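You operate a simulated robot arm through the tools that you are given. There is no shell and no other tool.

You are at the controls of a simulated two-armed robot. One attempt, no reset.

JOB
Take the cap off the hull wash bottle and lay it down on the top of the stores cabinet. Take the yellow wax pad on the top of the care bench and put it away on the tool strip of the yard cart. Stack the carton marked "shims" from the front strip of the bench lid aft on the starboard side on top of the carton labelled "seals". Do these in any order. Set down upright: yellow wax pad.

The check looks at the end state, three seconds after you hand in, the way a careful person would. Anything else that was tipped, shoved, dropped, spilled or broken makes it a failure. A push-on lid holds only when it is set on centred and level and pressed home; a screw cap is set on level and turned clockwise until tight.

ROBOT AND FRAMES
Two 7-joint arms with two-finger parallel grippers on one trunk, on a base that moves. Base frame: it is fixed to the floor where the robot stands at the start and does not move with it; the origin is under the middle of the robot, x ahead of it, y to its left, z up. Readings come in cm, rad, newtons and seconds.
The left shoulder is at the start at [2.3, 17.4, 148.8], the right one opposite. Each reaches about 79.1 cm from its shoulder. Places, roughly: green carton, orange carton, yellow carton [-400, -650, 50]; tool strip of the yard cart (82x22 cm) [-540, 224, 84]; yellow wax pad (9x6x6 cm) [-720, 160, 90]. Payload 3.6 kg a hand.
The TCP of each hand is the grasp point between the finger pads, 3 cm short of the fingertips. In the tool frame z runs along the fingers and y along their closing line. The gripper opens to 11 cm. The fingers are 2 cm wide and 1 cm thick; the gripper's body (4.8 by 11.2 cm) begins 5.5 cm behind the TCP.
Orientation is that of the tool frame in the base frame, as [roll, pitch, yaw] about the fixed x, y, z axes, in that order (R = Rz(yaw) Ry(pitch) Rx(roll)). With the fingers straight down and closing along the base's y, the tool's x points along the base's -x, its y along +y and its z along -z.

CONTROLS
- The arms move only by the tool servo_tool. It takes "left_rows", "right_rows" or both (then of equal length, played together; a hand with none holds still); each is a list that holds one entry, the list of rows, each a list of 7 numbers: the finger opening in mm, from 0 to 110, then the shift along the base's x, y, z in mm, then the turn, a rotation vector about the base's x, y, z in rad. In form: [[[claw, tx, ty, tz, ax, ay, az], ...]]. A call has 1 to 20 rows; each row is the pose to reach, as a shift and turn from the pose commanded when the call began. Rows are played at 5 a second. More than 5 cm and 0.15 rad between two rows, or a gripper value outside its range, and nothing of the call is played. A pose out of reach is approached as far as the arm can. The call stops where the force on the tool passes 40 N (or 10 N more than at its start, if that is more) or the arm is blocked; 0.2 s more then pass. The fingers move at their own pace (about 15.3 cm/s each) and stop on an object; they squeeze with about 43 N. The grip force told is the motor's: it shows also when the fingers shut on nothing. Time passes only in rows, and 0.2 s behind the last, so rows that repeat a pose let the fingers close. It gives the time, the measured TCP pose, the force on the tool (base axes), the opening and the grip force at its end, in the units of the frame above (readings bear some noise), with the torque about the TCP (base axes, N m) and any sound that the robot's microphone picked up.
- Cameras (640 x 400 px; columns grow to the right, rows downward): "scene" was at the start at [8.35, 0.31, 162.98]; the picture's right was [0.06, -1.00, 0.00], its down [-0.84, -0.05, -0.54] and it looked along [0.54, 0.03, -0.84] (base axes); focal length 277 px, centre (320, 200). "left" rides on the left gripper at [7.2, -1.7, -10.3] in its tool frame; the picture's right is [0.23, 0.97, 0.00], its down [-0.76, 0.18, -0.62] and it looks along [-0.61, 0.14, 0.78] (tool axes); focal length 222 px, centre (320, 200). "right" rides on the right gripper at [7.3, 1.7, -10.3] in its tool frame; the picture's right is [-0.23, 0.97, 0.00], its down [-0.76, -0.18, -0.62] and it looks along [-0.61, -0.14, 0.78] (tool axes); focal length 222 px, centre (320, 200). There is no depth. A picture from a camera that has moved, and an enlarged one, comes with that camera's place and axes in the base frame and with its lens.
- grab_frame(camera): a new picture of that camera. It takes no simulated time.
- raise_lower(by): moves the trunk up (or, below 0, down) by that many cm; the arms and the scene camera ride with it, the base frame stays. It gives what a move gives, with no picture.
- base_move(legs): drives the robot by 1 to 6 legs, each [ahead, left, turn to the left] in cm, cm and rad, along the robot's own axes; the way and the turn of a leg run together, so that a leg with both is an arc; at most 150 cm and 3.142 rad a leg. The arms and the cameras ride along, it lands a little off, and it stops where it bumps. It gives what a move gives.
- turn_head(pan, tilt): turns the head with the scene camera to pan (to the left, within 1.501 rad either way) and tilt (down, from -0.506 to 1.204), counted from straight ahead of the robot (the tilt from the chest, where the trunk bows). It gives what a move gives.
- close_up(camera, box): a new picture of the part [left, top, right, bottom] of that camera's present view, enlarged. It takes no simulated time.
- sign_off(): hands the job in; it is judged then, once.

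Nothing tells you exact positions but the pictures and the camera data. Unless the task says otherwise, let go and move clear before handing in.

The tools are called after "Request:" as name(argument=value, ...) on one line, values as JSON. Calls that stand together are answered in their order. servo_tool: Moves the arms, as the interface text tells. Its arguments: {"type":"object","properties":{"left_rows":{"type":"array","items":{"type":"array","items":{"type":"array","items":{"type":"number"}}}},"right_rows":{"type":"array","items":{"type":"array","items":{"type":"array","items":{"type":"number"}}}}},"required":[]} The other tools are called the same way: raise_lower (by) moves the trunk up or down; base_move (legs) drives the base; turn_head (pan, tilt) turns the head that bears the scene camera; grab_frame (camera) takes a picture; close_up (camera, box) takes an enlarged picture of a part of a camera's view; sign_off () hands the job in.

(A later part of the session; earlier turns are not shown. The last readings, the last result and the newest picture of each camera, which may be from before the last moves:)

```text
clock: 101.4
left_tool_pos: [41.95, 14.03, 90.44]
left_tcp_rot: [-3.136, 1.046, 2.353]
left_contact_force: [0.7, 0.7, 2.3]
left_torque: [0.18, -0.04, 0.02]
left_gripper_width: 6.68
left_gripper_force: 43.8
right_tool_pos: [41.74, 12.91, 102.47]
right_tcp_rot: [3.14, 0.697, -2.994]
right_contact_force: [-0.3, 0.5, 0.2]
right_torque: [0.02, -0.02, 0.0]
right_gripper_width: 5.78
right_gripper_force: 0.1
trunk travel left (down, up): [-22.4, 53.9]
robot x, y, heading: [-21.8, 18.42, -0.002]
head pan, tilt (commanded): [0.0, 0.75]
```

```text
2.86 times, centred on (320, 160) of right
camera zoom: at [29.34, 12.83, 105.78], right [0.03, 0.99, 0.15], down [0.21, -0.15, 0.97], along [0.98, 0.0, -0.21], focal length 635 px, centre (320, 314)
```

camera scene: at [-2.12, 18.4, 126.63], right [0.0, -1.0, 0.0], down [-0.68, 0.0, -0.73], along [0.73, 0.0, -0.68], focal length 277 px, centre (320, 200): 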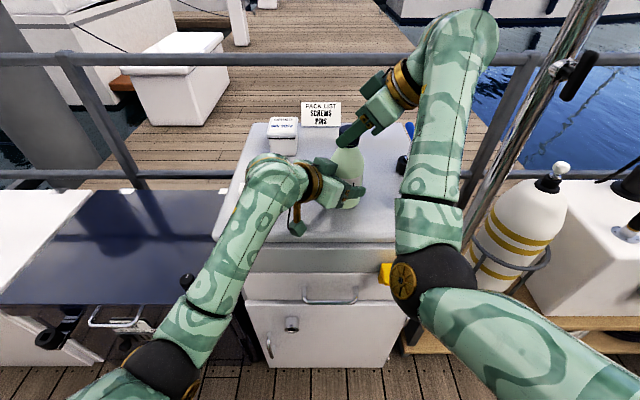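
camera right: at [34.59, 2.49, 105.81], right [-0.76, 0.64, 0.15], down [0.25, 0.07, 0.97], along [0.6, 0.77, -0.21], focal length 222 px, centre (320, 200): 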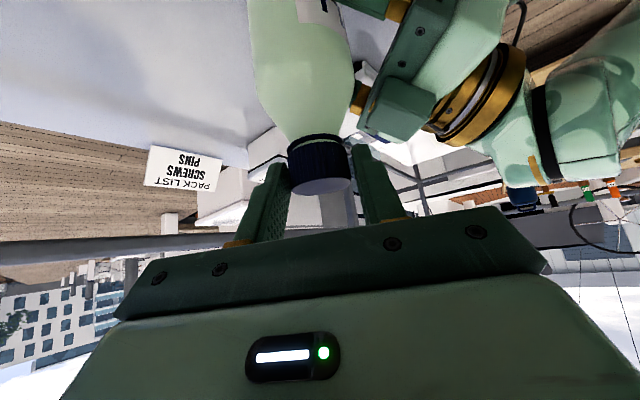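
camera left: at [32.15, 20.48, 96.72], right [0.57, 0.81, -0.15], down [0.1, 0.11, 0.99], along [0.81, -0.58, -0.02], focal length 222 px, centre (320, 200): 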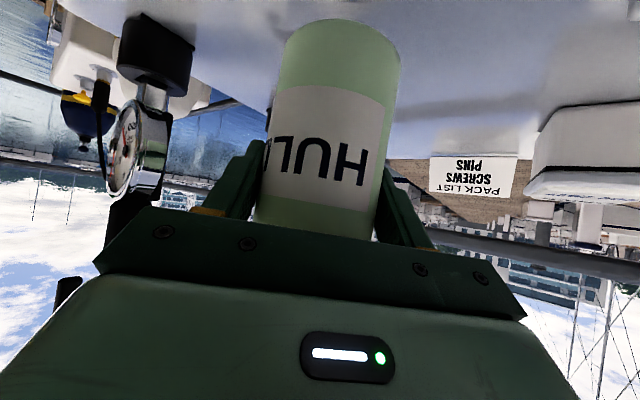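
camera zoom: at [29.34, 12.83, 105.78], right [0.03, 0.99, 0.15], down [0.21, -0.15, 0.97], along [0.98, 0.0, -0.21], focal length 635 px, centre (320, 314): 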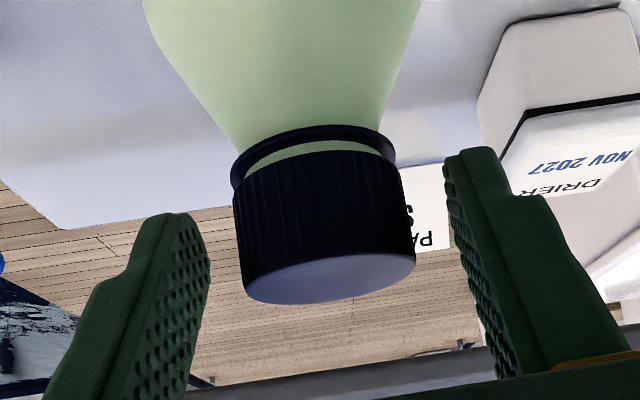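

The gap between cap and neck ring has grown a little, so it is unscrewing. Next stroke.

Request:
servo_tool(right_rows=[[[48, 0, 0, 0, 0, 0, 0], [44, 0, 0, 0, 0, 0, 0], [40, 0, 0, 0, 0, 0, 0], [20, 0, 0, 0, 0, 0, 0], [20, 0, 0, 0, 0, 0, 0], [20, 0.2, -0.9, 0, 0, 0, 0.1], [20, 0.5, -1.8, 0.1, 0, 0, 0.2], [20, 0.8, -2.7, 0.2, 0, 0, 0.3], [20, 1.3, -3.5, 0.2, 0, 0, 0.4], [20, 1.8, -4.3, 0.3, 0, 0, 0.5], [20, 2.4, -5.1, 0.4, 0, 0, 0.6], [20, 3.1, -5.7, 0.4, 0, 0, 0.7], [20, 3.9, -6.3, 0.5, 0, 0, 0.8], [20, 4.7, -6.8, 0.5, 0, 0, 0.9], [20, 4.7, -6.8, 0.5, 0, 0, 0.9]]])

Request:
close_up(camera="right", box=[230, 90, 410, 230])

Request:
close_up(camera="scene", box=[270, 80, 430, 220])

```text
clock: 104.6
left_tool_pos: [41.95, 14.15, 90.35]
left_tcp_rot: [-3.136, 1.047, 2.355]
left_contact_force: [-5.4, 0.0, 2.1]
left_torque: [0.16, -0.2, -0.01]
left_gripper_width: 6.65
left_gripper_force: 42.8
right_tool_pos: [42.17, 12.17, 102.65]
right_tcp_rot: [3.141, 0.697, -2.091]
right_contact_force: [5.1, -1.8, 0.7]
right_torque: [-0.31, -0.28, -0.03]
right_gripper_width: 4.0
right_gripper_force: 43.0
trunk travel left (down, up): [-22.4, 53.9]
robot x, y, heading: [-21.94, 18.35, -0.0]
head pan, tilt (commanded): [0.0, 0.75]
```

```text
2.86 times, centred on (320, 160) of right
camera zoom: at [34.61, 2.52, 105.85], right [-0.76, 0.64, 0.15], down [0.25, 0.07, 0.97], along [0.6, 0.77, -0.21], focal length 635 px, centre (320, 314)
```

zoom: 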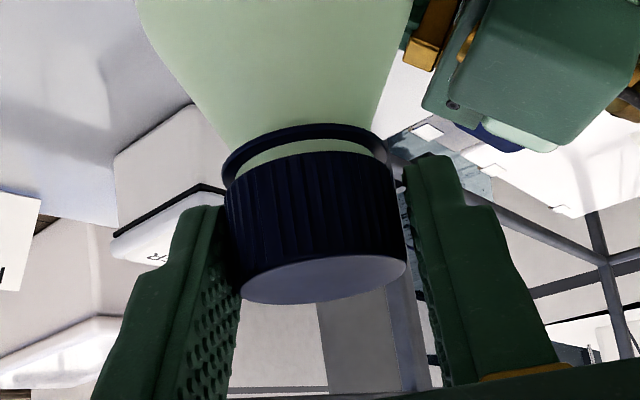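

```text
2.86 times, centred on (350, 150) of scene
camera zoom: at [-2.1, 18.37, 126.62], right [0.0, -1.0, 0.0], down [-0.68, 0.0, -0.73], along [0.73, 0.0, -0.68], focal length 791 px, centre (234, 343)
```

zoom: 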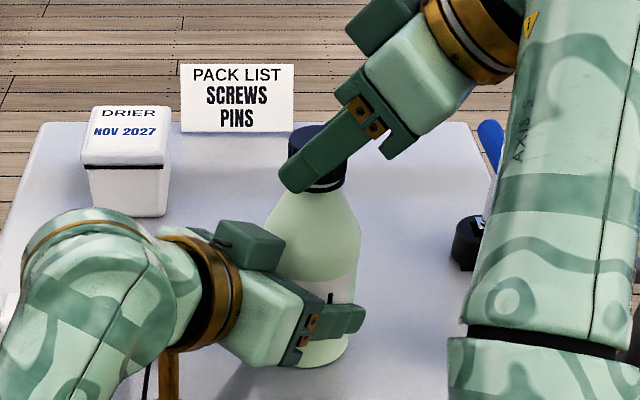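

The grip reads 4.0 cm now, and the gap under the cap keeps opening. I'll run full ratchet cycles: open, swing back, grip, turn counter-clockwise, with a slight rise.

Request:
servo_tool(right_rows=[[[45, 0, 0, 0, 0, 0, 0], [58, 0, 0, 0, 0, 0, 0], [58, -1.2, 0.8, 0, 0, 0, -0.148], [58, -2.2, 1.7, 0, 0, 0, -0.296], [58, -3.1, 2.8, 0, 0, 0, -0.444], [58, -3.8, 4.0, 0, 0, 0, -0.592], [58, -4.3, 5.3, 0, 0, 0, -0.74], [58, -4.65, 6.7, 0, 0, 0, -0.888], [58, -4.77, 8.1, 0, 0, 0, -1.036], [44, -4.77, 8.1, 0, 0, 0, -1.036], [32, -4.77, 8.1, 0, 0, 0, -1.036], [20, -4.77, 8.1, 0, 0, 0, -1.036], [20, -4.65, 6.7, 0.1, 0, 0, -0.888], [20, -4.3, 5.3, 0.2, 0, 0, -0.74], [20, -3.8, 4.0, 0.3, 0, 0, -0.592], [20, -3.1, 2.8, 0.3, 0, 0, -0.444], [20, -2.2, 1.7, 0.4, 0, 0, -0.296], [20, -1.2, 0.8, 0.5, 0, 0, -0.148], [20, 0, 0, 0.5, 0, 0, 0]]])

Request:
close_up(camera="right", box=[230, 90, 410, 230])

```text
clock: 108.6
left_tool_pos: [41.88, 14.12, 90.48]
left_tcp_rot: [-3.137, 1.048, 2.353]
left_contact_force: [-7.3, -1.3, -0.2]
left_torque: [0.25, -0.63, -0.06]
left_gripper_width: 6.67
left_gripper_force: 43.6
right_tool_pos: [42.13, 12.18, 102.67]
right_tcp_rot: [-3.141, 0.697, -2.089]
right_contact_force: [7.3, 0.9, 0.7]
right_torque: [-0.17, -0.35, -0.09]
right_gripper_width: 3.87
right_gripper_force: 43.1
trunk travel left (down, up): [-22.4, 53.9]
robot x, y, heading: [-21.84, 18.35, -0.003]
head pan, tilt (commanded): [0.0, 0.75]
```

```text
2.86 times, centred on (320, 160) of right
camera zoom: at [34.61, 2.5, 105.89], right [-0.76, 0.63, 0.15], down [0.25, 0.07, 0.97], along [0.6, 0.77, -0.21], focal length 635 px, centre (320, 314)
```

zoom: 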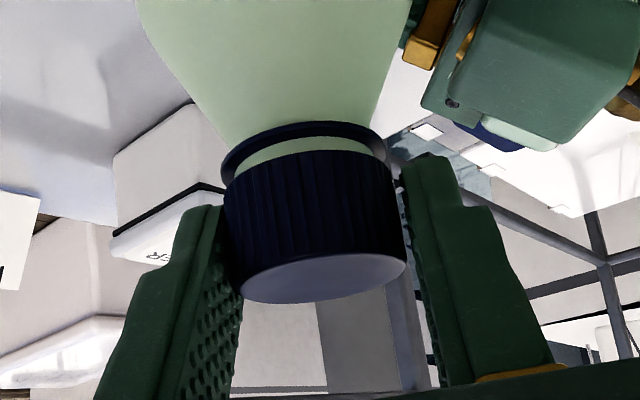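

Request:
close_up(camera="right", box=[280, 115, 360, 185])

```text
5.71 times, centred on (320, 150) of right
camera zoom: at [34.61, 2.5, 105.89], right [-0.76, 0.63, 0.15], down [0.25, 0.07, 0.97], along [0.6, 0.77, -0.21], focal length 1269 px, centre (320, 486)
```

zoom: 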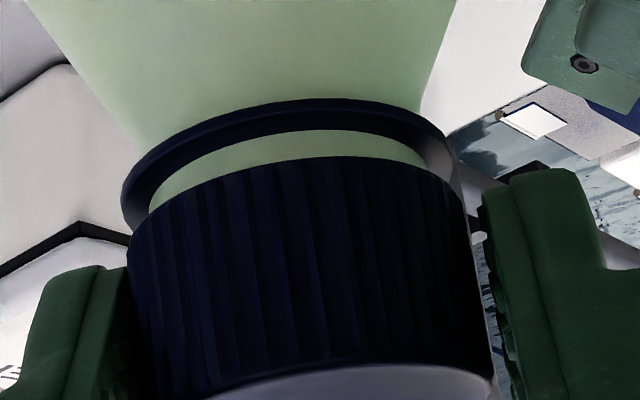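

The gap is now about 3 mm of bare neck. Another cycle.

Request:
servo_tool(right_rows=[[[45, 0, 0, 0, 0, 0, 0], [58, 0, 0, 0, 0, 0, 0], [58, -1.2, 0.8, 0, 0, 0, -0.148], [58, -2.2, 1.7, 0, 0, 0, -0.296], [58, -3.1, 2.8, 0, 0, 0, -0.444], [58, -3.8, 4.0, 0, 0, 0, -0.592], [58, -4.3, 5.3, 0, 0, 0, -0.74], [58, -4.65, 6.7, 0, 0, 0, -0.888], [58, -4.77, 8.1, 0, 0, 0, -1.036], [44, -4.77, 8.1, 0, 0, 0, -1.036], [32, -4.77, 8.1, 0, 0, 0, -1.036], [20, -4.77, 8.1, 0, 0, 0, -1.036], [20, -4.65, 6.7, 0.1, 0, 0, -0.888], [20, -4.3, 5.3, 0.2, 0, 0, -0.74], [20, -3.8, 4.0, 0.3, 0, 0, -0.592], [20, -3.1, 2.8, 0.4, 0, 0, -0.444], [20, -2.2, 1.7, 0.5, 0, 0, -0.296], [20, -1.2, 0.8, 0.6, 0, 0, -0.148], [20, 0, 0, 0.7, 0, 0, 0]]])

Request:
close_up(camera="right", box=[280, 115, 360, 185])

```text
clock: 112.6
left_tool_pos: [41.95, 14.14, 90.45]
left_tcp_rot: [-3.137, 1.048, 2.354]
left_contact_force: [-12.4, 4.4, -0.3]
left_torque: [-0.21, -1.08, -0.07]
left_gripper_width: 6.66
left_gripper_force: 43.4
right_tool_pos: [42.24, 12.26, 102.64]
right_tcp_rot: [-3.141, 0.696, -2.091]
right_contact_force: [12.8, -5.9, 0.9]
right_torque: [-0.5, -0.45, -0.17]
right_gripper_width: 3.64
right_gripper_force: 43.0
trunk travel left (down, up): [-22.4, 53.9]
robot x, y, heading: [-21.55, 18.53, 0.001]
head pan, tilt (commanded): [0.0, 0.75]
```

```text
5.71 times, centred on (320, 150) of right
camera zoom: at [34.61, 2.49, 105.97], right [-0.76, 0.64, 0.15], down [0.25, 0.07, 0.97], along [0.6, 0.77, -0.21], focal length 1269 px, centre (320, 486)
```

zoom: 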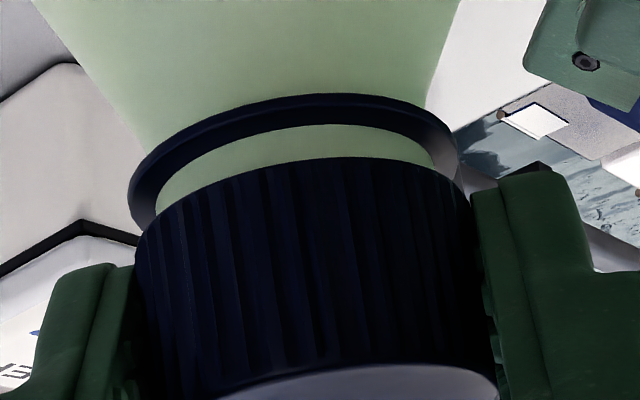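

The cap keeps rising, roughly 0.7 mm per stroke. More cycles, following it upward.

Request:
servo_tool(right_rows=[[[45, 0, 0, 0, 0, 0, 0], [58, 0, 0, 0, 0, 0, 0], [58, -1.2, 0.8, 0, 0, 0, -0.148], [58, -2.2, 1.7, 0, 0, 0, -0.296], [58, -3.1, 2.8, 0, 0, 0, -0.444], [58, -3.8, 4.0, 0, 0, 0, -0.592], [58, -4.3, 5.3, 0, 0, 0, -0.74], [58, -4.65, 6.7, 0, 0, 0, -0.888], [58, -4.77, 8.1, 0, 0, 0, -1.036], [44, -4.77, 8.1, 0, 0, 0, -1.036], [32, -4.77, 8.1, 0, 0, 0, -1.036], [20, -4.77, 8.1, 0, 0, 0, -1.036], [20, -4.65, 6.7, 0.1, 0, 0, -0.888], [20, -4.3, 5.3, 0.2, 0, 0, -0.74], [20, -3.8, 4.0, 0.3, 0, 0, -0.592], [20, -3.1, 2.8, 0.4, 0, 0, -0.444], [20, -2.2, 1.7, 0.5, 0, 0, -0.296], [20, -1.2, 0.8, 0.6, 0, 0, -0.148], [20, 0, 0, 0.7, 0, 0, 0]]])

Request:
close_up(camera="right", box=[280, 115, 360, 185])

Request:
close_up(camera="scene", box=[270, 80, 430, 220])

```text
clock: 116.6
left_tool_pos: [41.97, 14.12, 90.5]
left_tcp_rot: [-3.136, 1.048, 2.353]
left_contact_force: [-12.0, 3.5, 0.9]
left_torque: [-0.13, -1.23, -0.06]
left_gripper_width: 6.64
left_gripper_force: 43.5
right_tool_pos: [42.26, 12.28, 102.73]
right_tcp_rot: [-3.141, 0.696, -2.091]
right_contact_force: [12.5, -4.1, -1.0]
right_torque: [-0.3, -0.31, -0.1]
right_gripper_width: 3.77
right_gripper_force: 42.7
trunk travel left (down, up): [-22.4, 53.9]
robot x, y, heading: [-21.78, 18.56, -0.001]
head pan, tilt (commanded): [0.0, 0.75]
```

```text
5.71 times, centred on (320, 150) of right
camera zoom: at [34.66, 2.49, 106.04], right [-0.76, 0.64, 0.15], down [0.25, 0.07, 0.97], along [0.6, 0.77, -0.21], focal length 1269 px, centre (320, 486)
```

zoom: 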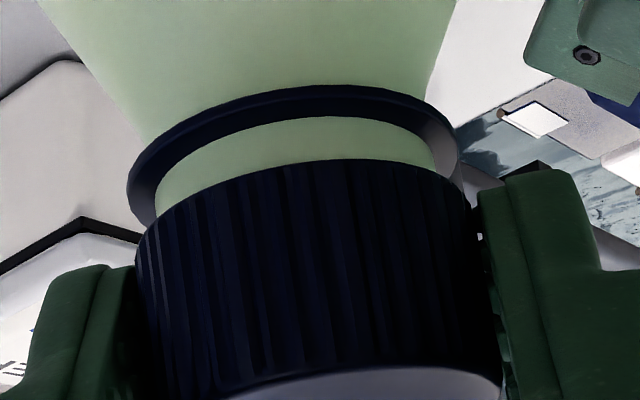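

```text
2.86 times, centred on (350, 150) of scene
camera zoom: at [-2.07, 18.38, 126.62], right [0.0, -1.0, 0.0], down [-0.68, 0.0, -0.73], along [0.73, 0.0, -0.68], focal length 791 px, centre (234, 343)
```

zoom: 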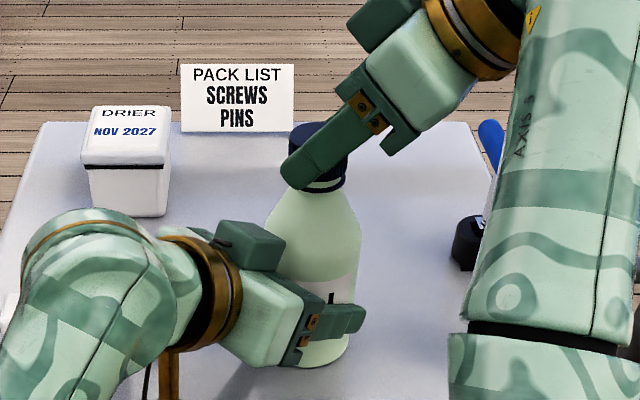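

Steady progress: the neck gap is now about 4.5 mm. Continuing.

Request:
servo_tool(right_rows=[[[45, 0, 0, 0, 0, 0, 0], [58, 0, 0, 0, 0, 0, 0], [58, -1.2, 0.8, 0, 0, 0, -0.148], [58, -2.2, 1.7, 0, 0, 0, -0.296], [58, -3.1, 2.8, 0, 0, 0, -0.444], [58, -3.8, 4.0, 0, 0, 0, -0.592], [58, -4.3, 5.3, 0, 0, 0, -0.74], [58, -4.65, 6.7, 0, 0, 0, -0.888], [58, -4.77, 8.1, 0, 0, 0, -1.036], [44, -4.77, 8.1, 0, 0, 0, -1.036], [32, -4.77, 8.1, 0, 0, 0, -1.036], [20, -4.77, 8.1, 0, 0, 0, -1.036], [20, -4.65, 6.7, 0.1, 0, 0, -0.888], [20, -4.3, 5.3, 0.2, 0, 0, -0.74], [20, -3.8, 4.0, 0.3, 0, 0, -0.592], [20, -3.1, 2.8, 0.4, 0, 0, -0.444], [20, -2.2, 1.7, 0.5, 0, 0, -0.296], [20, -1.2, 0.8, 0.6, 0, 0, -0.148], [20, 0, 0, 0.8, 0, 0, 0]]])

Request:
servo_tool(right_rows=[[[45, 0, 0, 0, 0, 0, 0], [58, 0, 0, 0, 0, 0, 0], [58, -1.2, 0.8, 0, 0, 0, -0.148], [58, -2.2, 1.7, 0, 0, 0, -0.296], [58, -3.1, 2.8, 0, 0, 0, -0.444], [58, -3.8, 4.0, 0, 0, 0, -0.592], [58, -4.3, 5.3, 0, 0, 0, -0.74], [58, -4.65, 6.7, 0, 0, 0, -0.888], [58, -4.77, 8.1, 0, 0, 0, -1.036], [44, -4.77, 8.1, 0, 0, 0, -1.036], [32, -4.77, 8.1, 0, 0, 0, -1.036], [20, -4.77, 8.1, 0, 0, 0, -1.036], [20, -4.65, 6.7, 0.1, 0, 0, -0.888], [20, -4.3, 5.3, 0.2, 0, 0, -0.74], [20, -3.8, 4.0, 0.3, 0, 0, -0.592], [20, -3.1, 2.8, 0.4, 0, 0, -0.444], [20, -2.2, 1.7, 0.5, 0, 0, -0.296], [20, -1.2, 0.8, 0.6, 0, 0, -0.148], [20, 0, 0, 0.8, 0, 0, 0]]])

Request:
close_up(camera="right", box=[280, 115, 360, 185])

```text
clock: 120.6
left_tool_pos: [41.94, 14.15, 90.35]
left_tcp_rot: [-3.138, 1.045, 2.354]
left_contact_force: [0.1, 0.1, 1.3]
left_torque: [0.09, -0.05, -0.02]
left_gripper_width: 6.67
left_gripper_force: 42.3
right_tool_pos: [42.14, 12.33, 102.82]
right_tcp_rot: [-3.141, 0.699, -2.087]
right_contact_force: [-0.1, 1.3, 0.1]
right_torque: [-0.05, 0.03, -0.01]
right_gripper_width: 3.78
right_gripper_force: 43.2
trunk travel left (down, up): [-22.4, 53.9]
robot x, y, heading: [-21.84, 18.33, -0.004]
head pan, tilt (commanded): [0.0, 0.75]
```

```text
clock: 124.6
left_tool_pos: [42.14, 14.15, 90.37]
left_tcp_rot: [-3.136, 1.049, 2.353]
left_contact_force: [1.2, 0.1, -0.4]
left_torque: [0.03, -0.04, 0.0]
left_gripper_width: 6.65
left_gripper_force: 42.6
right_tool_pos: [42.22, 12.49, 102.79]
right_tcp_rot: [-3.141, 0.697, -2.089]
right_contact_force: [0.0, -0.2, 0.0]
right_torque: [-0.02, -0.01, -0.03]
right_gripper_width: 3.77
right_gripper_force: 43.2
trunk travel left (down, up): [-22.4, 53.9]
robot x, y, heading: [-21.97, 18.44, -0.001]
head pan, tilt (commanded): [0.0, 0.75]
```

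```text
5.71 times, centred on (320, 150) of right
camera zoom: at [34.65, 2.55, 106.15], right [-0.76, 0.63, 0.15], down [0.25, 0.07, 0.97], along [0.6, 0.77, -0.21], focal length 1269 px, centre (320, 486)
```

zoom: 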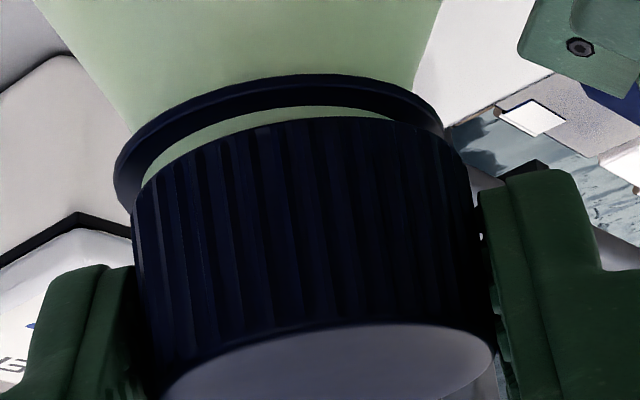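

Lateral forces vanished and the cap settled lower, which suggests the thread has let go. I'll lift it gently and watch the force.

Request:
servo_tool(right_rows=[[[20, 0, 0, 2, 0, 0, 0], [20, 0, 0, 5, 0, 0, 0], [20, 0, 0, 9, 0, 0, 0], [20, 0, 0, 14, 0, 0, 0], [20, 0, 0, 20, 0, 0, 0]]])

Request:
grab_frame(camera="right")

Request:
close_up(camera="scene", box=[270, 80, 430, 220])

```text
clock: 125.8
left_tool_pos: [41.92, 13.94, 90.45]
left_tcp_rot: [-3.136, 1.048, 2.354]
left_contact_force: [-0.1, 0.9, -0.5]
left_torque: [0.07, -0.06, -0.03]
left_gripper_width: 6.67
left_gripper_force: 42.9
right_tool_pos: [42.26, 12.25, 104.83]
right_tcp_rot: [3.141, 0.697, -2.092]
right_contact_force: [0.3, -0.5, 0.0]
right_torque: [-0.03, 0.02, -0.03]
right_gripper_width: 3.78
right_gripper_force: 42.8
trunk travel left (down, up): [-22.4, 53.9]
robot x, y, heading: [-21.95, 18.64, -0.001]
head pan, tilt (commanded): [0.0, 0.75]
```

```text
taken
camera right: at [34.64, 2.51, 108.18], right [-0.76, 0.64, 0.15], down [0.25, 0.07, 0.97], along [0.6, 0.77, -0.21], focal length 222 px, centre (320, 200)
```

right: 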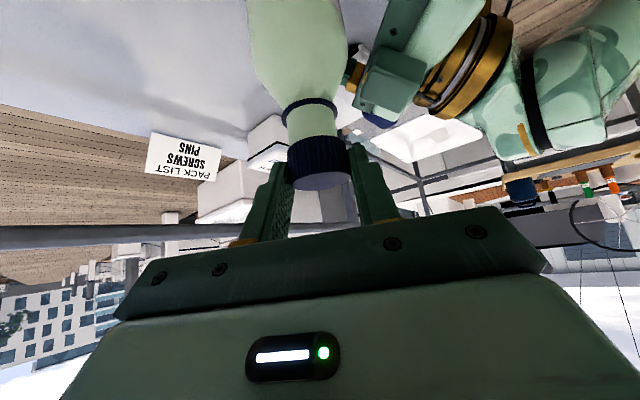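

```text
2.86 times, centred on (350, 150) of scene
camera zoom: at [-2.07, 18.39, 126.62], right [0.0, -1.0, 0.0], down [-0.68, 0.0, -0.73], along [0.73, 0.0, -0.68], focal length 791 px, centre (234, 343)
```

zoom: 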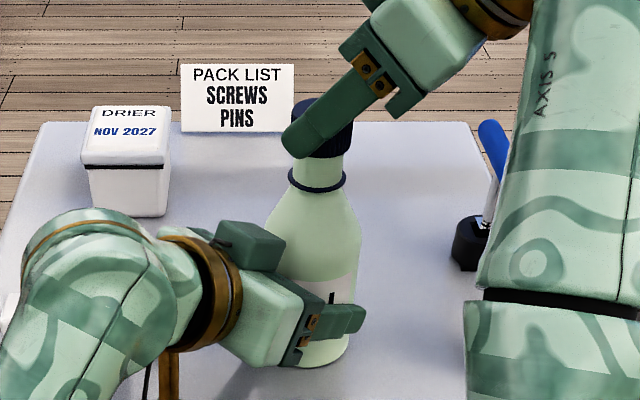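

The cap is off and held by the right hand. I'll raise it clear, then have the left hand lift the open bottle slightly and set it back near its original place.

Request:
servo_tool(right_rows=[[[20, 0, 0, 12, 0, 0, 0], [20, 0, 0, 26, 0, 0, 0], [20, 0, 0, 40, 0, 0, 0], [20, 0, -10, 55, 0, 0, 0], [20, 0, -25, 65, 0, 0, 0], [20, 0, -45, 65, 0, 0, 0], [20, 0, -60, 65, 0, 0, 0]]])

Request:
servo_tool(left_rows=[[[40, 0, 0, 4, 0, 0, 0], [40, 0, 0, 9, 0, 0, 0], [40, 0, 0, 15, 0, 0, 0], [40, 10, 2, 15, 0, 0, 0], [40, 20, 4, 15, 0, 0, 0], [40, 30, 6, 15, 0, 0, 0], [40, 40, 8, 15, 0, 0, 0], [40, 48, 10, 15, 0, 0, 0], [40, 48, 10, 15, 0, 0, 0]]])

Request:
grab_frame(camera="scene")

Request:
grab_frame(camera="right")

Request:
grab_frame(camera="left")

```text
clock: 127.4
left_tool_pos: [41.9, 14.09, 90.32]
left_tcp_rot: [-3.136, 1.047, 2.352]
left_contact_force: [-0.1, -1.8, 1.5]
left_torque: [0.04, -0.02, -0.01]
left_gripper_width: 6.63
left_gripper_force: 42.9
right_tool_pos: [42.16, 6.26, 111.31]
right_tcp_rot: [3.139, 0.695, -2.092]
right_contact_force: [-0.4, 0.3, -0.9]
right_torque: [0.01, -0.01, -0.02]
right_gripper_width: 3.76
right_gripper_force: 43.0
trunk travel left (down, up): [-22.4, 53.9]
robot x, y, heading: [-22.06, 18.74, -0.001]
head pan, tilt (commanded): [0.0, 0.75]
```

```text
clock: 129.4
left_tool_pos: [46.78, 15.17, 91.87]
left_tcp_rot: [-3.135, 1.048, 2.352]
left_contact_force: [-0.4, 1.1, -2.4]
left_torque: [0.04, 0.06, 0.0]
left_gripper_width: 6.65
left_gripper_force: 43.1
right_tool_pos: [42.07, 6.24, 111.4]
right_tcp_rot: [3.14, 0.695, -2.092]
right_contact_force: [0.7, -0.9, -0.3]
right_torque: [-0.01, 0.01, 0.03]
right_gripper_width: 3.76
right_gripper_force: 43.1
trunk travel left (down, up): [-22.4, 53.9]
robot x, y, heading: [-22.09, 18.45, -0.001]
head pan, tilt (commanded): [0.0, 0.75]
```

```text
taken
camera scene: at [-2.05, 18.38, 126.62], right [0.0, -1.0, 0.0], down [-0.68, 0.0, -0.73], along [0.73, 0.0, -0.68], focal length 277 px, centre (320, 200)
```

scene: 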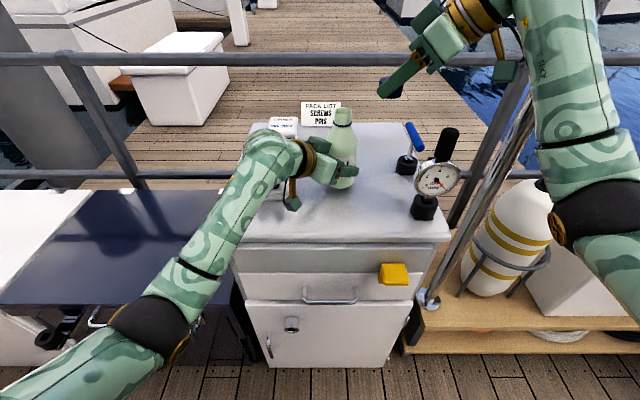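

```text
taken
camera right: at [34.62, -3.46, 114.64], right [-0.76, 0.64, 0.15], down [0.25, 0.07, 0.97], along [0.6, 0.77, -0.21], focal length 222 px, centre (320, 200)
```

right: 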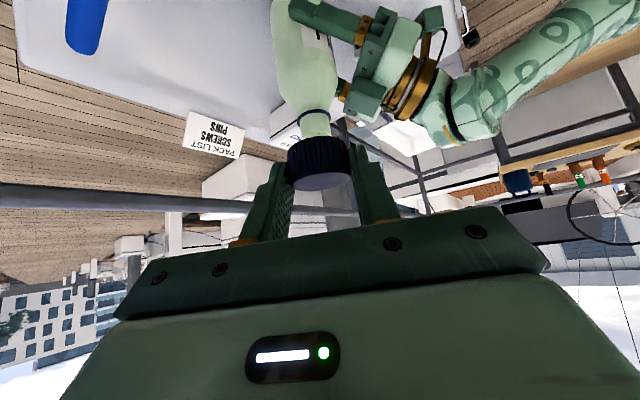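

```text
taken
camera left: at [36.68, 22.92, 90.77], right [0.61, 0.76, -0.2], down [0.02, 0.24, 0.97], along [0.79, -0.6, 0.13], focal length 222 px, centre (320, 200)
```

left: 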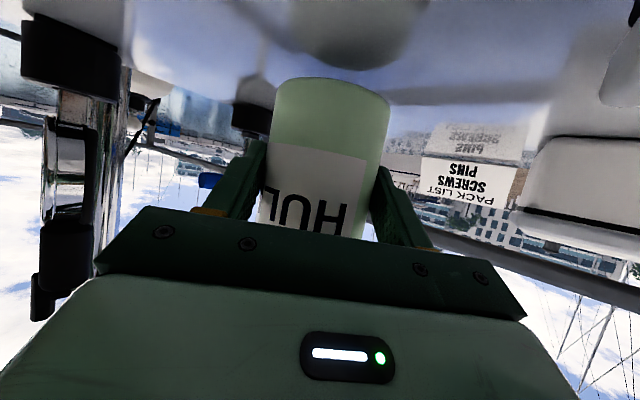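

The bottle is back over its original spot, upright. Lowering it until it touches.

Request:
servo_tool(left_rows=[[[40, 0, 0, -4, 0, 0, 0], [40, 0, 0, -8, 0, 0, 0], [40, 0, 0, -11, 0, 0, 0], [40, 0, 0, -13, 0, 0, 0], [40, 0, 0, -14, 0, 0, 0], [40, 0, 0, -14.5, 0, 0, 0]]])

```text
clock: 130.8
left_tool_pos: [46.77, 15.16, 90.37]
left_tcp_rot: [-3.136, 1.047, 2.353]
left_contact_force: [-0.2, -0.3, -3.2]
left_torque: [0.01, 0.0, -0.03]
left_gripper_width: 6.66
left_gripper_force: 43.0
right_tool_pos: [42.28, 6.23, 111.32]
right_tcp_rot: [3.14, 0.696, -2.092]
right_contact_force: [0.3, -0.5, 0.2]
right_torque: [-0.03, -0.01, -0.04]
right_gripper_width: 3.78
right_gripper_force: 42.7
trunk travel left (down, up): [-22.4, 53.9]
robot x, y, heading: [-21.65, 18.47, -0.003]
head pan, tilt (commanded): [0.0, 0.75]
```

Request:
servo_tool(left_rows=[[[40, 0, 0, -1, 0, 0, 0], [40, 0, 0, -2, 0, 0, 0], [40, 0, 0, -2.5, 0, 0, 0]]])

```text
clock: 131.6
left_tool_pos: [46.78, 15.17, 90.41]
left_tcp_rot: [-3.139, 1.052, 2.352]
left_contact_force: [3.1, 0.4, 8.4]
left_torque: [0.28, -0.14, -0.11]
left_gripper_width: 6.66
left_gripper_force: 43.2
right_tool_pos: [42.25, 6.23, 111.44]
right_tcp_rot: [-3.141, 0.697, -2.093]
right_contact_force: [0.1, -0.7, 0.4]
right_torque: [0.0, -0.01, 0.0]
right_gripper_width: 3.79
right_gripper_force: 42.8
trunk travel left (down, up): [-22.4, 53.9]
robot x, y, heading: [-21.9, 18.34, 0.003]
head pan, tilt (commanded): [0.0, 0.75]
```

The bottle is down. Easing off, opening the left hand, and retreating back along the finger direction.

Request:
servo_tool(left_rows=[[[40, 0, 0, 1, 0, 0, 0], [55, 0, 0, 1, 0, 0, 0], [64, 0, 0, 1, 0, 0, 0], [68, 0, 0, 1, 0, 0, 0], [72, 0, 0, 1, 0, 0, 0], [80, 0, 0, 1, 0, 0, 0], [92, 0, 0, 1, 0, 0, 0], [92, 0, 0, 1, 0, 0, 0]]])

Request:
close_up(camera="left", box=[180, 30, 480, 260])

```text
clock: 133.4
left_tool_pos: [46.77, 15.15, 90.32]
left_tcp_rot: [-3.136, 1.045, 2.352]
left_contact_force: [-0.3, -0.1, -0.3]
left_torque: [0.0, -0.03, -0.01]
left_gripper_width: 9.2
left_gripper_force: 0.0
right_tool_pos: [42.28, 6.25, 111.33]
right_tcp_rot: [3.141, 0.696, -2.093]
right_contact_force: [0.1, -1.1, -0.1]
right_torque: [0.02, -0.01, 0.01]
right_gripper_width: 3.75
right_gripper_force: 43.2
trunk travel left (down, up): [-22.4, 53.9]
robot x, y, heading: [-21.98, 18.81, 0.002]
head pan, tilt (commanded): [0.0, 0.75]
```

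```text
1.74 times, centred on (330, 145) of left
camera zoom: at [36.66, 22.92, 89.2], right [0.61, 0.76, -0.2], down [0.02, 0.24, 0.97], along [0.79, -0.6, 0.13], focal length 386 px, centre (303, 296)
```

zoom: 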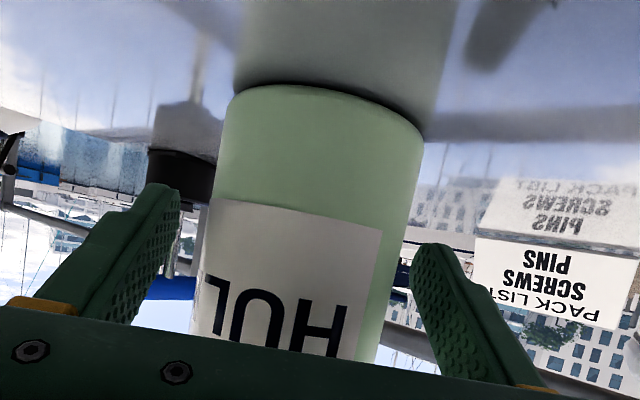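

Both fingers are clear of the bottle. The sponge is near the back-left path, so I'll raise the left hand straight up first and then withdraw.

Request:
servo_tool(left_rows=[[[92, 0, 0, 15, 0, 0, 0], [92, 0, 0, 30, 0, 0, 0], [92, 0, 0, 45, 0, 0, 0], [92, 0, 0, 60, 0, 0, 0], [92, 0, 0, 75, 0, 0, 0], [92, 0, 0, 90, 0, 0, 0], [92, 0, 0, 105, 0, 0, 0], [92, 0, 0, 120, 0, 0, 0], [92, 0, 0, 135, 0, 0, 0], [92, 0, 0, 150, 0, 0, 0], [92, -10, 15, 155, 0, 0, 0], [92, -20, 35, 155, 0, 0, 0], [92, -30, 60, 155, 0, 0, 0], [92, -40, 90, 155, 0, 0, 0], [92, -50, 120, 155, 0, 0, 0]]])

Request:
grab_frame(camera="scene")

Request:
grab_frame(camera="left")

```text
clock: 136.6
left_tool_pos: [41.8, 27.21, 105.78]
left_tcp_rot: [-3.134, 1.048, 2.353]
left_contact_force: [0.3, 0.3, -0.6]
left_torque: [-0.04, -0.01, -0.03]
left_gripper_width: 9.17
left_gripper_force: 0.1
right_tool_pos: [42.14, 6.32, 111.42]
right_tcp_rot: [-3.141, 0.697, -2.093]
right_contact_force: [0.1, -0.7, 0.2]
right_torque: [0.02, 0.0, 0.01]
right_gripper_width: 3.76
right_gripper_force: 42.9
trunk travel left (down, up): [-22.4, 53.9]
robot x, y, heading: [-22.08, 18.43, 0.001]
head pan, tilt (commanded): [0.0, 0.75]
```

```text
taken
camera scene: at [-2.11, 18.46, 126.63], right [0.0, -1.0, 0.0], down [-0.68, 0.0, -0.73], along [0.73, 0.0, -0.68], focal length 277 px, centre (320, 200)
```

scene: 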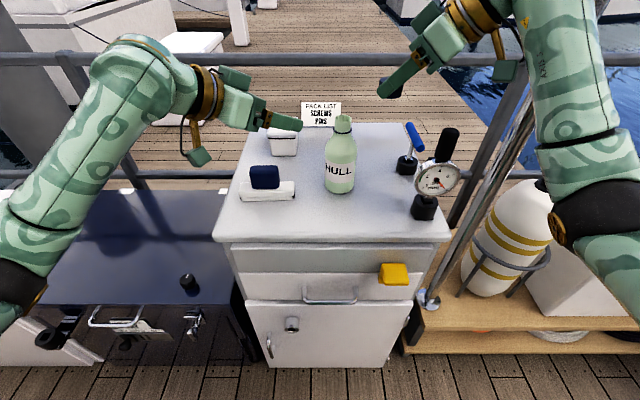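

```text
taken
camera left: at [31.64, 35.0, 104.71], right [0.61, 0.76, -0.2], down [0.02, 0.24, 0.97], along [0.79, -0.6, 0.13], focal length 222 px, centre (320, 200)
```

left: 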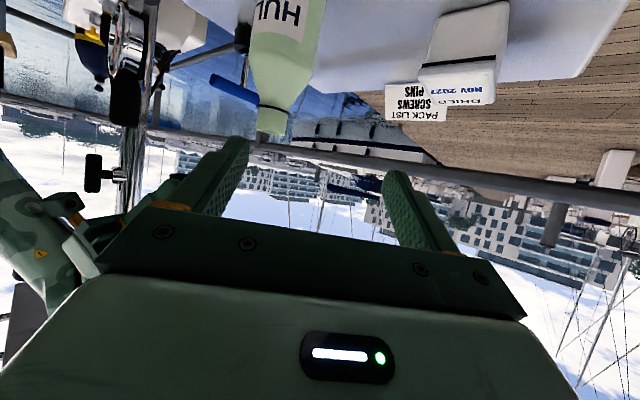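

The uncapped bottle stands upright at its original place and everything else is undisturbed. I'll back the base 6 cm, turn the right hand, and lower the cap onto the free area near [38, 11].

Request:
base_move(legs=[[-6, 0, 0]])

Request:
servo_tool(right_rows=[[[20, 1, 5, 0, 0, 0, -0.06], [20, 2, 10, 0, 0, 0, -0.12], [20, 3, 15, -10, 0, 0, -0.18], [20, 4, 20, -20, 0, 0, -0.24], [20, 5, 25, -35, 0, 0, -0.3], [20, 6, 30, -50, 0, 0, -0.36], [20, 7, 34, -65, 0, 0, -0.42], [20, 8, 38, -80, 0, 0, -0.48], [20, 9, 42, -95, 0, 0, -0.54], [20, 10, 42, -110, 0, 0, -0.55], [20, 10, 42, -125, 0, 0, -0.55], [20, 10, 42, -140, 0, 0, -0.55]]])

Request:
grab_frame(camera="scene")

Request:
grab_frame(camera="right")

```text
clock: 137.6
left_tool_pos: [35.44, 27.23, 105.91]
left_tcp_rot: [-3.138, 1.049, 2.351]
left_contact_force: [-1.1, 0.3, 0.4]
left_torque: [0.0, -0.02, 0.03]
left_gripper_width: 9.18
left_gripper_force: 0.1
right_tool_pos: [36.06, 6.34, 111.44]
right_tcp_rot: [-3.141, 0.698, -2.092]
right_contact_force: [-0.3, -0.4, 0.6]
right_torque: [-0.01, -0.02, -0.02]
right_gripper_width: 3.76
right_gripper_force: 43.6
trunk travel left (down, up): [-22.4, 53.9]
robot x, y, heading: [-27.77, 18.7, -0.002]
head pan, tilt (commanded): [0.0, 0.75]
```

```text
clock: 140.2
left_tool_pos: [35.79, 27.18, 105.81]
left_tcp_rot: [-3.136, 1.046, 2.354]
left_contact_force: [0.0, 0.5, -0.8]
left_torque: [0.0, 0.01, 0.01]
left_gripper_width: 9.2
left_gripper_force: 0.1
right_tool_pos: [37.07, 10.46, 97.37]
right_tcp_rot: [3.141, 0.695, -2.642]
right_contact_force: [-0.1, 0.1, -0.2]
right_torque: [0.0, 0.0, 0.0]
right_gripper_width: 3.76
right_gripper_force: 43.0
trunk travel left (down, up): [-22.4, 53.9]
robot x, y, heading: [-27.86, 18.65, -0.003]
head pan, tilt (commanded): [0.0, 0.75]
```

```text
taken
camera scene: at [-8.1, 18.39, 126.62], right [0.0, -1.0, 0.0], down [-0.68, 0.0, -0.73], along [0.73, 0.0, -0.68], focal length 277 px, centre (320, 200)
```

scene: 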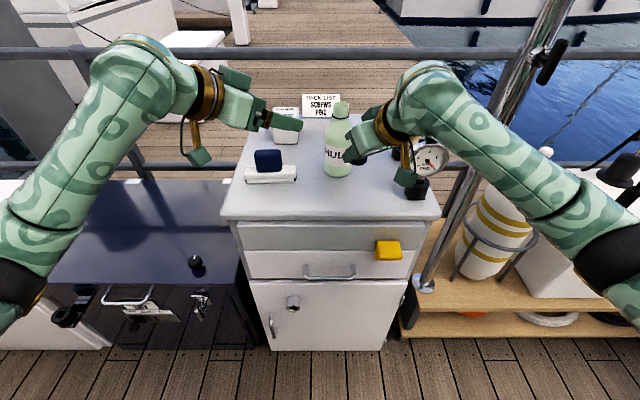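

```text
taken
camera right: at [25.57, 6.14, 100.68], right [-0.31, 0.94, 0.15], down [0.25, -0.07, 0.97], along [0.92, 0.34, -0.21], focal length 222 px, centre (320, 200)
```

right: 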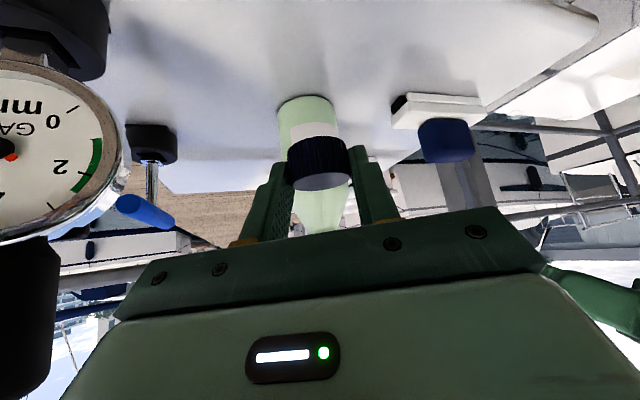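

The cap is above the free spot, with the gauge 2–3 cm clear of the gripper. Lowering toward the surface.

Request:
servo_tool(right_rows=[[[20, 0, 0, -12, 0, 0, 0], [20, 0, 0, -24, 0, 0, 0], [20, 0, 0, -36, 0, 0, 0], [20, 0, 0, -48, 0, 0, 0], [20, 0, 0, -58, 0, 0, 0], [20, 0, 0, -66, 0, 0, 0], [20, 0, 0, -72, 0, 0, 0]]])

Request:
close_up(camera="right", box=[200, 60, 440, 230])

```text
clock: 141.8
left_tool_pos: [35.73, 27.14, 105.89]
left_tcp_rot: [-3.136, 1.046, 2.355]
left_contact_force: [0.2, -0.1, -0.5]
left_torque: [0.01, -0.03, -0.03]
left_gripper_width: 9.17
left_gripper_force: 0.0
right_tool_pos: [37.3, 10.58, 90.15]
right_tcp_rot: [-3.141, 0.697, -2.643]
right_contact_force: [0.2, -0.8, -0.5]
right_torque: [-0.02, -0.01, -0.04]
right_gripper_width: 3.78
right_gripper_force: 42.9
trunk travel left (down, up): [-22.4, 53.9]
robot x, y, heading: [-28.0, 18.53, 0.002]
head pan, tilt (commanded): [0.0, 0.75]
```

```text
2.35 times, centred on (320, 145) of right
camera zoom: at [25.56, 6.13, 93.43], right [-0.31, 0.94, 0.15], down [0.25, -0.07, 0.97], along [0.92, 0.34, -0.21], focal length 523 px, centre (320, 329)
```

zoom: 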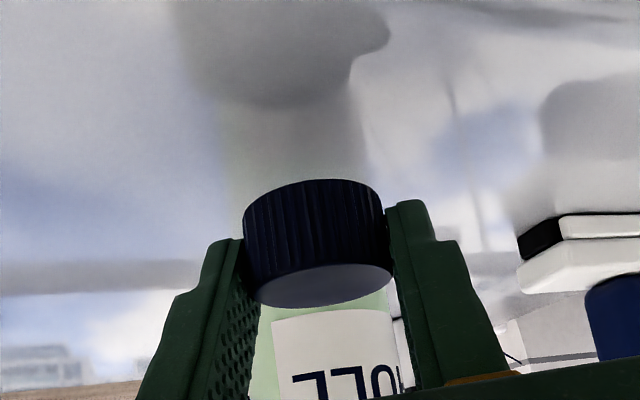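

Now in 1 mm steps until the cap's rim meets the top.

Request:
servo_tool(right_rows=[[[20, 0, 0, -2, 0, 0, 0], [20, 0, 0, -4, 0, 0, 0], [20, 0, 0, -6, 0, 0, 0], [20, 0, 0, -7, 0, 0, 0]]])

Request:
close_up(camera="right", box=[200, 60, 440, 230])

```text
clock: 142.8
left_tool_pos: [35.81, 27.16, 105.7]
left_tcp_rot: [-3.137, 1.049, 2.353]
left_contact_force: [-0.3, 0.1, 0.2]
left_torque: [0.01, 0.03, 0.02]
left_gripper_width: 9.23
left_gripper_force: 0.0
right_tool_pos: [37.05, 10.56, 89.45]
right_tcp_rot: [3.14, 0.697, -2.644]
right_contact_force: [-0.5, -0.6, -0.1]
right_torque: [0.0, -0.01, 0.02]
right_gripper_width: 3.77
right_gripper_force: 42.7
trunk travel left (down, up): [-22.4, 53.9]
robot x, y, heading: [-28.43, 18.42, 0.003]
head pan, tilt (commanded): [0.0, 0.75]
```

```text
2.35 times, centred on (320, 145) of right
camera zoom: at [25.53, 6.13, 92.76], right [-0.31, 0.94, 0.15], down [0.25, -0.07, 0.97], along [0.92, 0.34, -0.21], focal length 523 px, centre (320, 329)
```

zoom: 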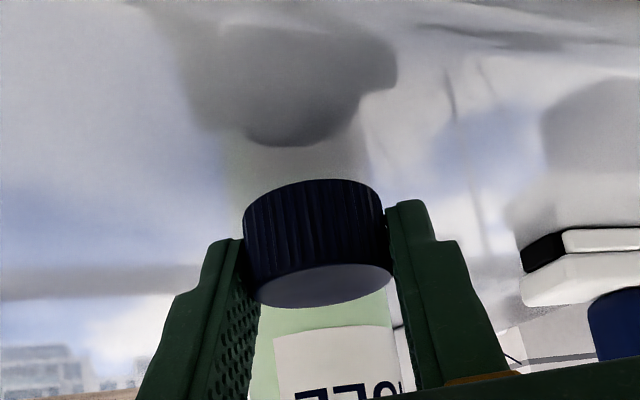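

Request:
servo_tool(right_rows=[[[20, 0, 0, -2, 0, 0, 0], [20, 0, 0, -3, 0, 0, 0], [20, 0, 0, -4, 0, 0, 0]]])

Request:
close_up(camera="right", box=[200, 60, 440, 230])

```text
clock: 143.6
left_tool_pos: [35.75, 27.18, 105.77]
left_tcp_rot: [-3.135, 1.047, 2.354]
left_contact_force: [0.2, 0.8, 0.0]
left_torque: [0.02, 0.03, 0.0]
left_gripper_width: 9.2
left_gripper_force: 0.1
right_tool_pos: [37.11, 10.48, 89.14]
right_tcp_rot: [3.141, 0.696, -2.643]
right_contact_force: [-0.1, 0.1, 0.1]
right_torque: [-0.05, 0.01, -0.01]
right_gripper_width: 3.77
right_gripper_force: 43.4
trunk travel left (down, up): [-22.4, 53.9]
robot x, y, heading: [-27.93, 18.66, 0.002]
head pan, tilt (commanded): [0.0, 0.75]
```

```text
2.35 times, centred on (320, 145) of right
camera zoom: at [25.56, 6.14, 92.37], right [-0.31, 0.94, 0.15], down [0.25, -0.07, 0.97], along [0.92, 0.34, -0.21], focal length 523 px, centre (320, 329)
```

zoom: 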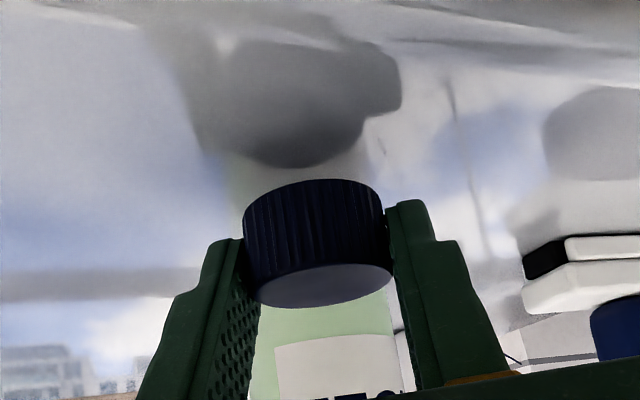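

Request:
servo_tool(right_rows=[[[20, 0, 0, -1, 0, 0, 0], [20, 0, 0, -2, 0, 0, 0], [20, 0, 0, -3, 0, 0, 0]]])

Request:
close_up(camera="right", box=[200, 60, 440, 230])

```text
clock: 144.4
left_tool_pos: [35.71, 27.15, 105.68]
left_tcp_rot: [-3.137, 1.047, 2.355]
left_contact_force: [0.1, 0.2, -0.2]
left_torque: [0.03, 0.03, -0.02]
left_gripper_width: 9.2
left_gripper_force: 0.1
right_tool_pos: [37.13, 10.61, 88.79]
right_tcp_rot: [-3.141, 0.696, -2.643]
right_contact_force: [-0.7, -0.7, -1.0]
right_torque: [-0.01, 0.02, 0.01]
right_gripper_width: 3.74
right_gripper_force: 42.9
trunk travel left (down, up): [-22.4, 53.9]
robot x, y, heading: [-28.02, 18.4, 0.003]
head pan, tilt (commanded): [0.0, 0.75]
```

```text
2.35 times, centred on (320, 145) of right
camera zoom: at [25.56, 6.14, 92.06], right [-0.31, 0.94, 0.15], down [0.25, -0.07, 0.97], along [0.92, 0.34, -0.21], focal length 523 px, centre (320, 329)
```

zoom: 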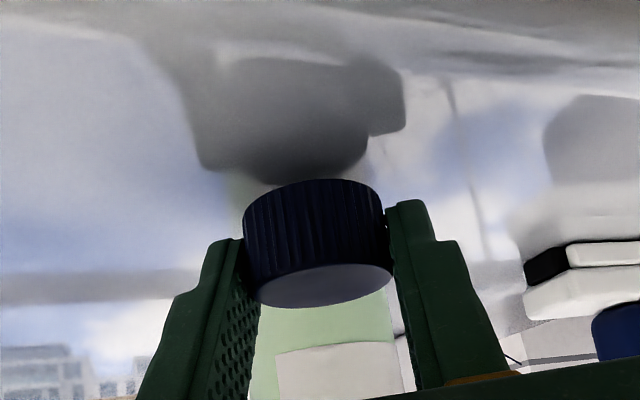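

Request:
servo_tool(right_rows=[[[20, 0, 0, -1, 0, 0, 0], [20, 0, 0, -2, 0, 0, 0]]])

Request:
servo_tool(right_rows=[[[20, 0, 0, -1, 0, 0, 0], [20, 0, 0, -1.5, 0, 0, 0]]])

Request:
close_up(camera="right", box=[200, 60, 440, 230])

```text
clock: 145.0
left_tool_pos: [35.71, 27.09, 105.85]
left_tcp_rot: [-3.138, 1.048, 2.354]
left_contact_force: [0.8, -0.4, 1.1]
left_torque: [0.01, 0.02, 0.05]
left_gripper_width: 9.19
left_gripper_force: 0.0
right_tool_pos: [37.19, 10.52, 88.53]
right_tcp_rot: [3.139, 0.695, -2.642]
right_contact_force: [-0.6, 0.3, 1.1]
right_torque: [-0.03, 0.02, 0.0]
right_gripper_width: 3.78
right_gripper_force: 43.2
trunk travel left (down, up): [-22.4, 53.9]
robot x, y, heading: [-28.14, 18.47, 0.0]
head pan, tilt (commanded): [0.0, 0.75]
```

```text
clock: 145.6
left_tool_pos: [35.71, 27.2, 105.78]
left_tcp_rot: [-3.138, 1.047, 2.355]
left_contact_force: [-0.5, 0.3, -0.6]
left_torque: [-0.04, 0.04, 0.03]
left_gripper_width: 9.22
left_gripper_force: 0.3
right_tool_pos: [37.16, 10.55, 88.33]
right_tcp_rot: [-3.141, 0.697, -2.644]
right_contact_force: [0.4, -0.8, 0.1]
right_torque: [0.02, -0.01, 0.01]
right_gripper_width: 3.74
right_gripper_force: 43.0
trunk travel left (down, up): [-22.4, 53.9]
robot x, y, heading: [-27.6, 18.71, 0.0]
head pan, tilt (commanded): [0.0, 0.75]
```

```text
2.35 times, centred on (320, 145) of right
camera zoom: at [25.57, 6.12, 91.71], right [-0.31, 0.94, 0.15], down [0.25, -0.07, 0.97], along [0.92, 0.34, -0.21], focal length 523 px, centre (320, 329)
```

zoom: 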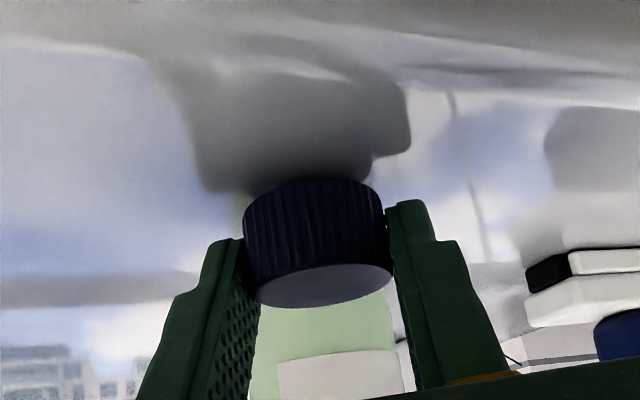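

Request:
servo_tool(right_rows=[[[20, 0, 0, -1, 0, 0, 0], [20, 0, 0, -1.5, 0, 0, 0]]])

Request:
servo_tool(right_rows=[[[20, 0, 0, -1, 0, 0, 0], [20, 0, 0, -1.5, 0, 0, 0]]])

Request:
close_up(camera="right", box=[200, 60, 440, 230])

```text
clock: 146.2
left_tool_pos: [35.81, 27.23, 105.82]
left_tcp_rot: [-3.136, 1.048, 2.355]
left_contact_force: [0.0, -0.6, -0.3]
left_torque: [0.01, 0.02, 0.0]
left_gripper_width: 9.22
left_gripper_force: 0.0
right_tool_pos: [37.21, 10.53, 88.32]
right_tcp_rot: [3.141, 0.697, -2.644]
right_contact_force: [-0.2, -0.1, 0.3]
right_torque: [-0.04, 0.01, 0.01]
right_gripper_width: 3.78
right_gripper_force: 42.8
trunk travel left (down, up): [-22.4, 53.9]
robot x, y, heading: [-27.84, 18.39, 0.0]
head pan, tilt (commanded): [0.0, 0.75]
```

```text
clock: 146.8
left_tool_pos: [35.79, 27.17, 105.74]
left_tcp_rot: [-3.136, 1.047, 2.352]
left_contact_force: [-0.2, -1.1, -0.2]
left_torque: [-0.01, -0.02, 0.04]
left_gripper_width: 9.21
left_gripper_force: 0.0
right_tool_pos: [37.14, 10.61, 88.07]
right_tcp_rot: [3.141, 0.695, -2.642]
right_contact_force: [-0.6, 0.3, -0.1]
right_torque: [0.01, 0.0, 0.01]
right_gripper_width: 3.75
right_gripper_force: 42.9
trunk travel left (down, up): [-22.4, 53.9]
robot x, y, heading: [-27.84, 18.43, -0.002]
head pan, tilt (commanded): [0.0, 0.75]
```

```text
2.35 times, centred on (320, 145) of right
camera zoom: at [25.59, 6.13, 91.43], right [-0.31, 0.94, 0.15], down [0.25, -0.07, 0.97], along [0.92, 0.34, -0.21], focal length 523 px, centre (320, 329)
```

zoom: 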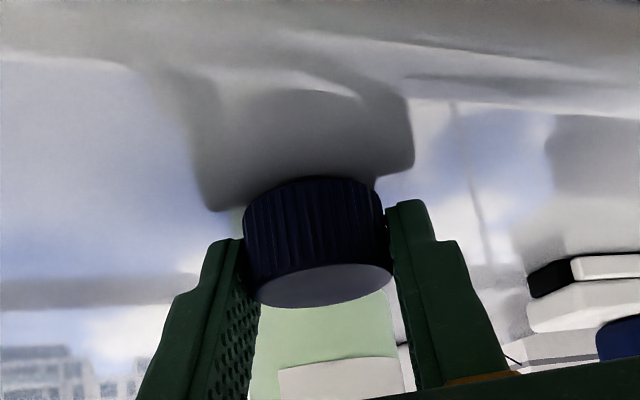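

Request:
servo_tool(right_rows=[[[20, 0, 0, -1, 0, 0, 0], [20, 0, 0, -2, 0, 0, 0]]])

Request:
servo_tool(right_rows=[[[20, 0, 0, -1, 0, 0, 0], [20, 0, 0, -2, 0, 0, 0]]])

```text
clock: 147.4
left_tool_pos: [35.68, 27.11, 105.68]
left_tcp_rot: [-3.136, 1.049, 2.353]
left_contact_force: [-0.4, -0.3, -0.3]
left_torque: [0.03, -0.01, -0.03]
left_gripper_width: 9.19
left_gripper_force: 0.0
right_tool_pos: [37.16, 10.47, 88.08]
right_tcp_rot: [-3.141, 0.697, -2.643]
right_contact_force: [0.6, -0.2, 0.4]
right_torque: [-0.01, -0.01, -0.01]
right_gripper_width: 3.76
right_gripper_force: 42.2
trunk travel left (down, up): [-22.4, 53.9]
robot x, y, heading: [-27.92, 18.38, -0.0]
head pan, tilt (commanded): [0.0, 0.75]
```

```text
clock: 148.0
left_tool_pos: [35.73, 27.19, 105.98]
left_tcp_rot: [-3.136, 1.046, 2.353]
left_contact_force: [-0.1, -1.0, -0.2]
left_torque: [-0.01, 0.04, -0.01]
left_gripper_width: 9.2
left_gripper_force: 0.0
right_tool_pos: [37.08, 10.53, 87.8]
right_tcp_rot: [-3.141, 0.7, -2.643]
right_contact_force: [0.6, -2.1, 9.4]
right_torque: [0.0, -0.12, -0.12]
right_gripper_width: 3.77
right_gripper_force: 43.3
trunk travel left (down, up): [-22.4, 53.9]
robot x, y, heading: [-27.73, 18.47, 0.002]
head pan, tilt (commanded): [0.0, 0.75]
```

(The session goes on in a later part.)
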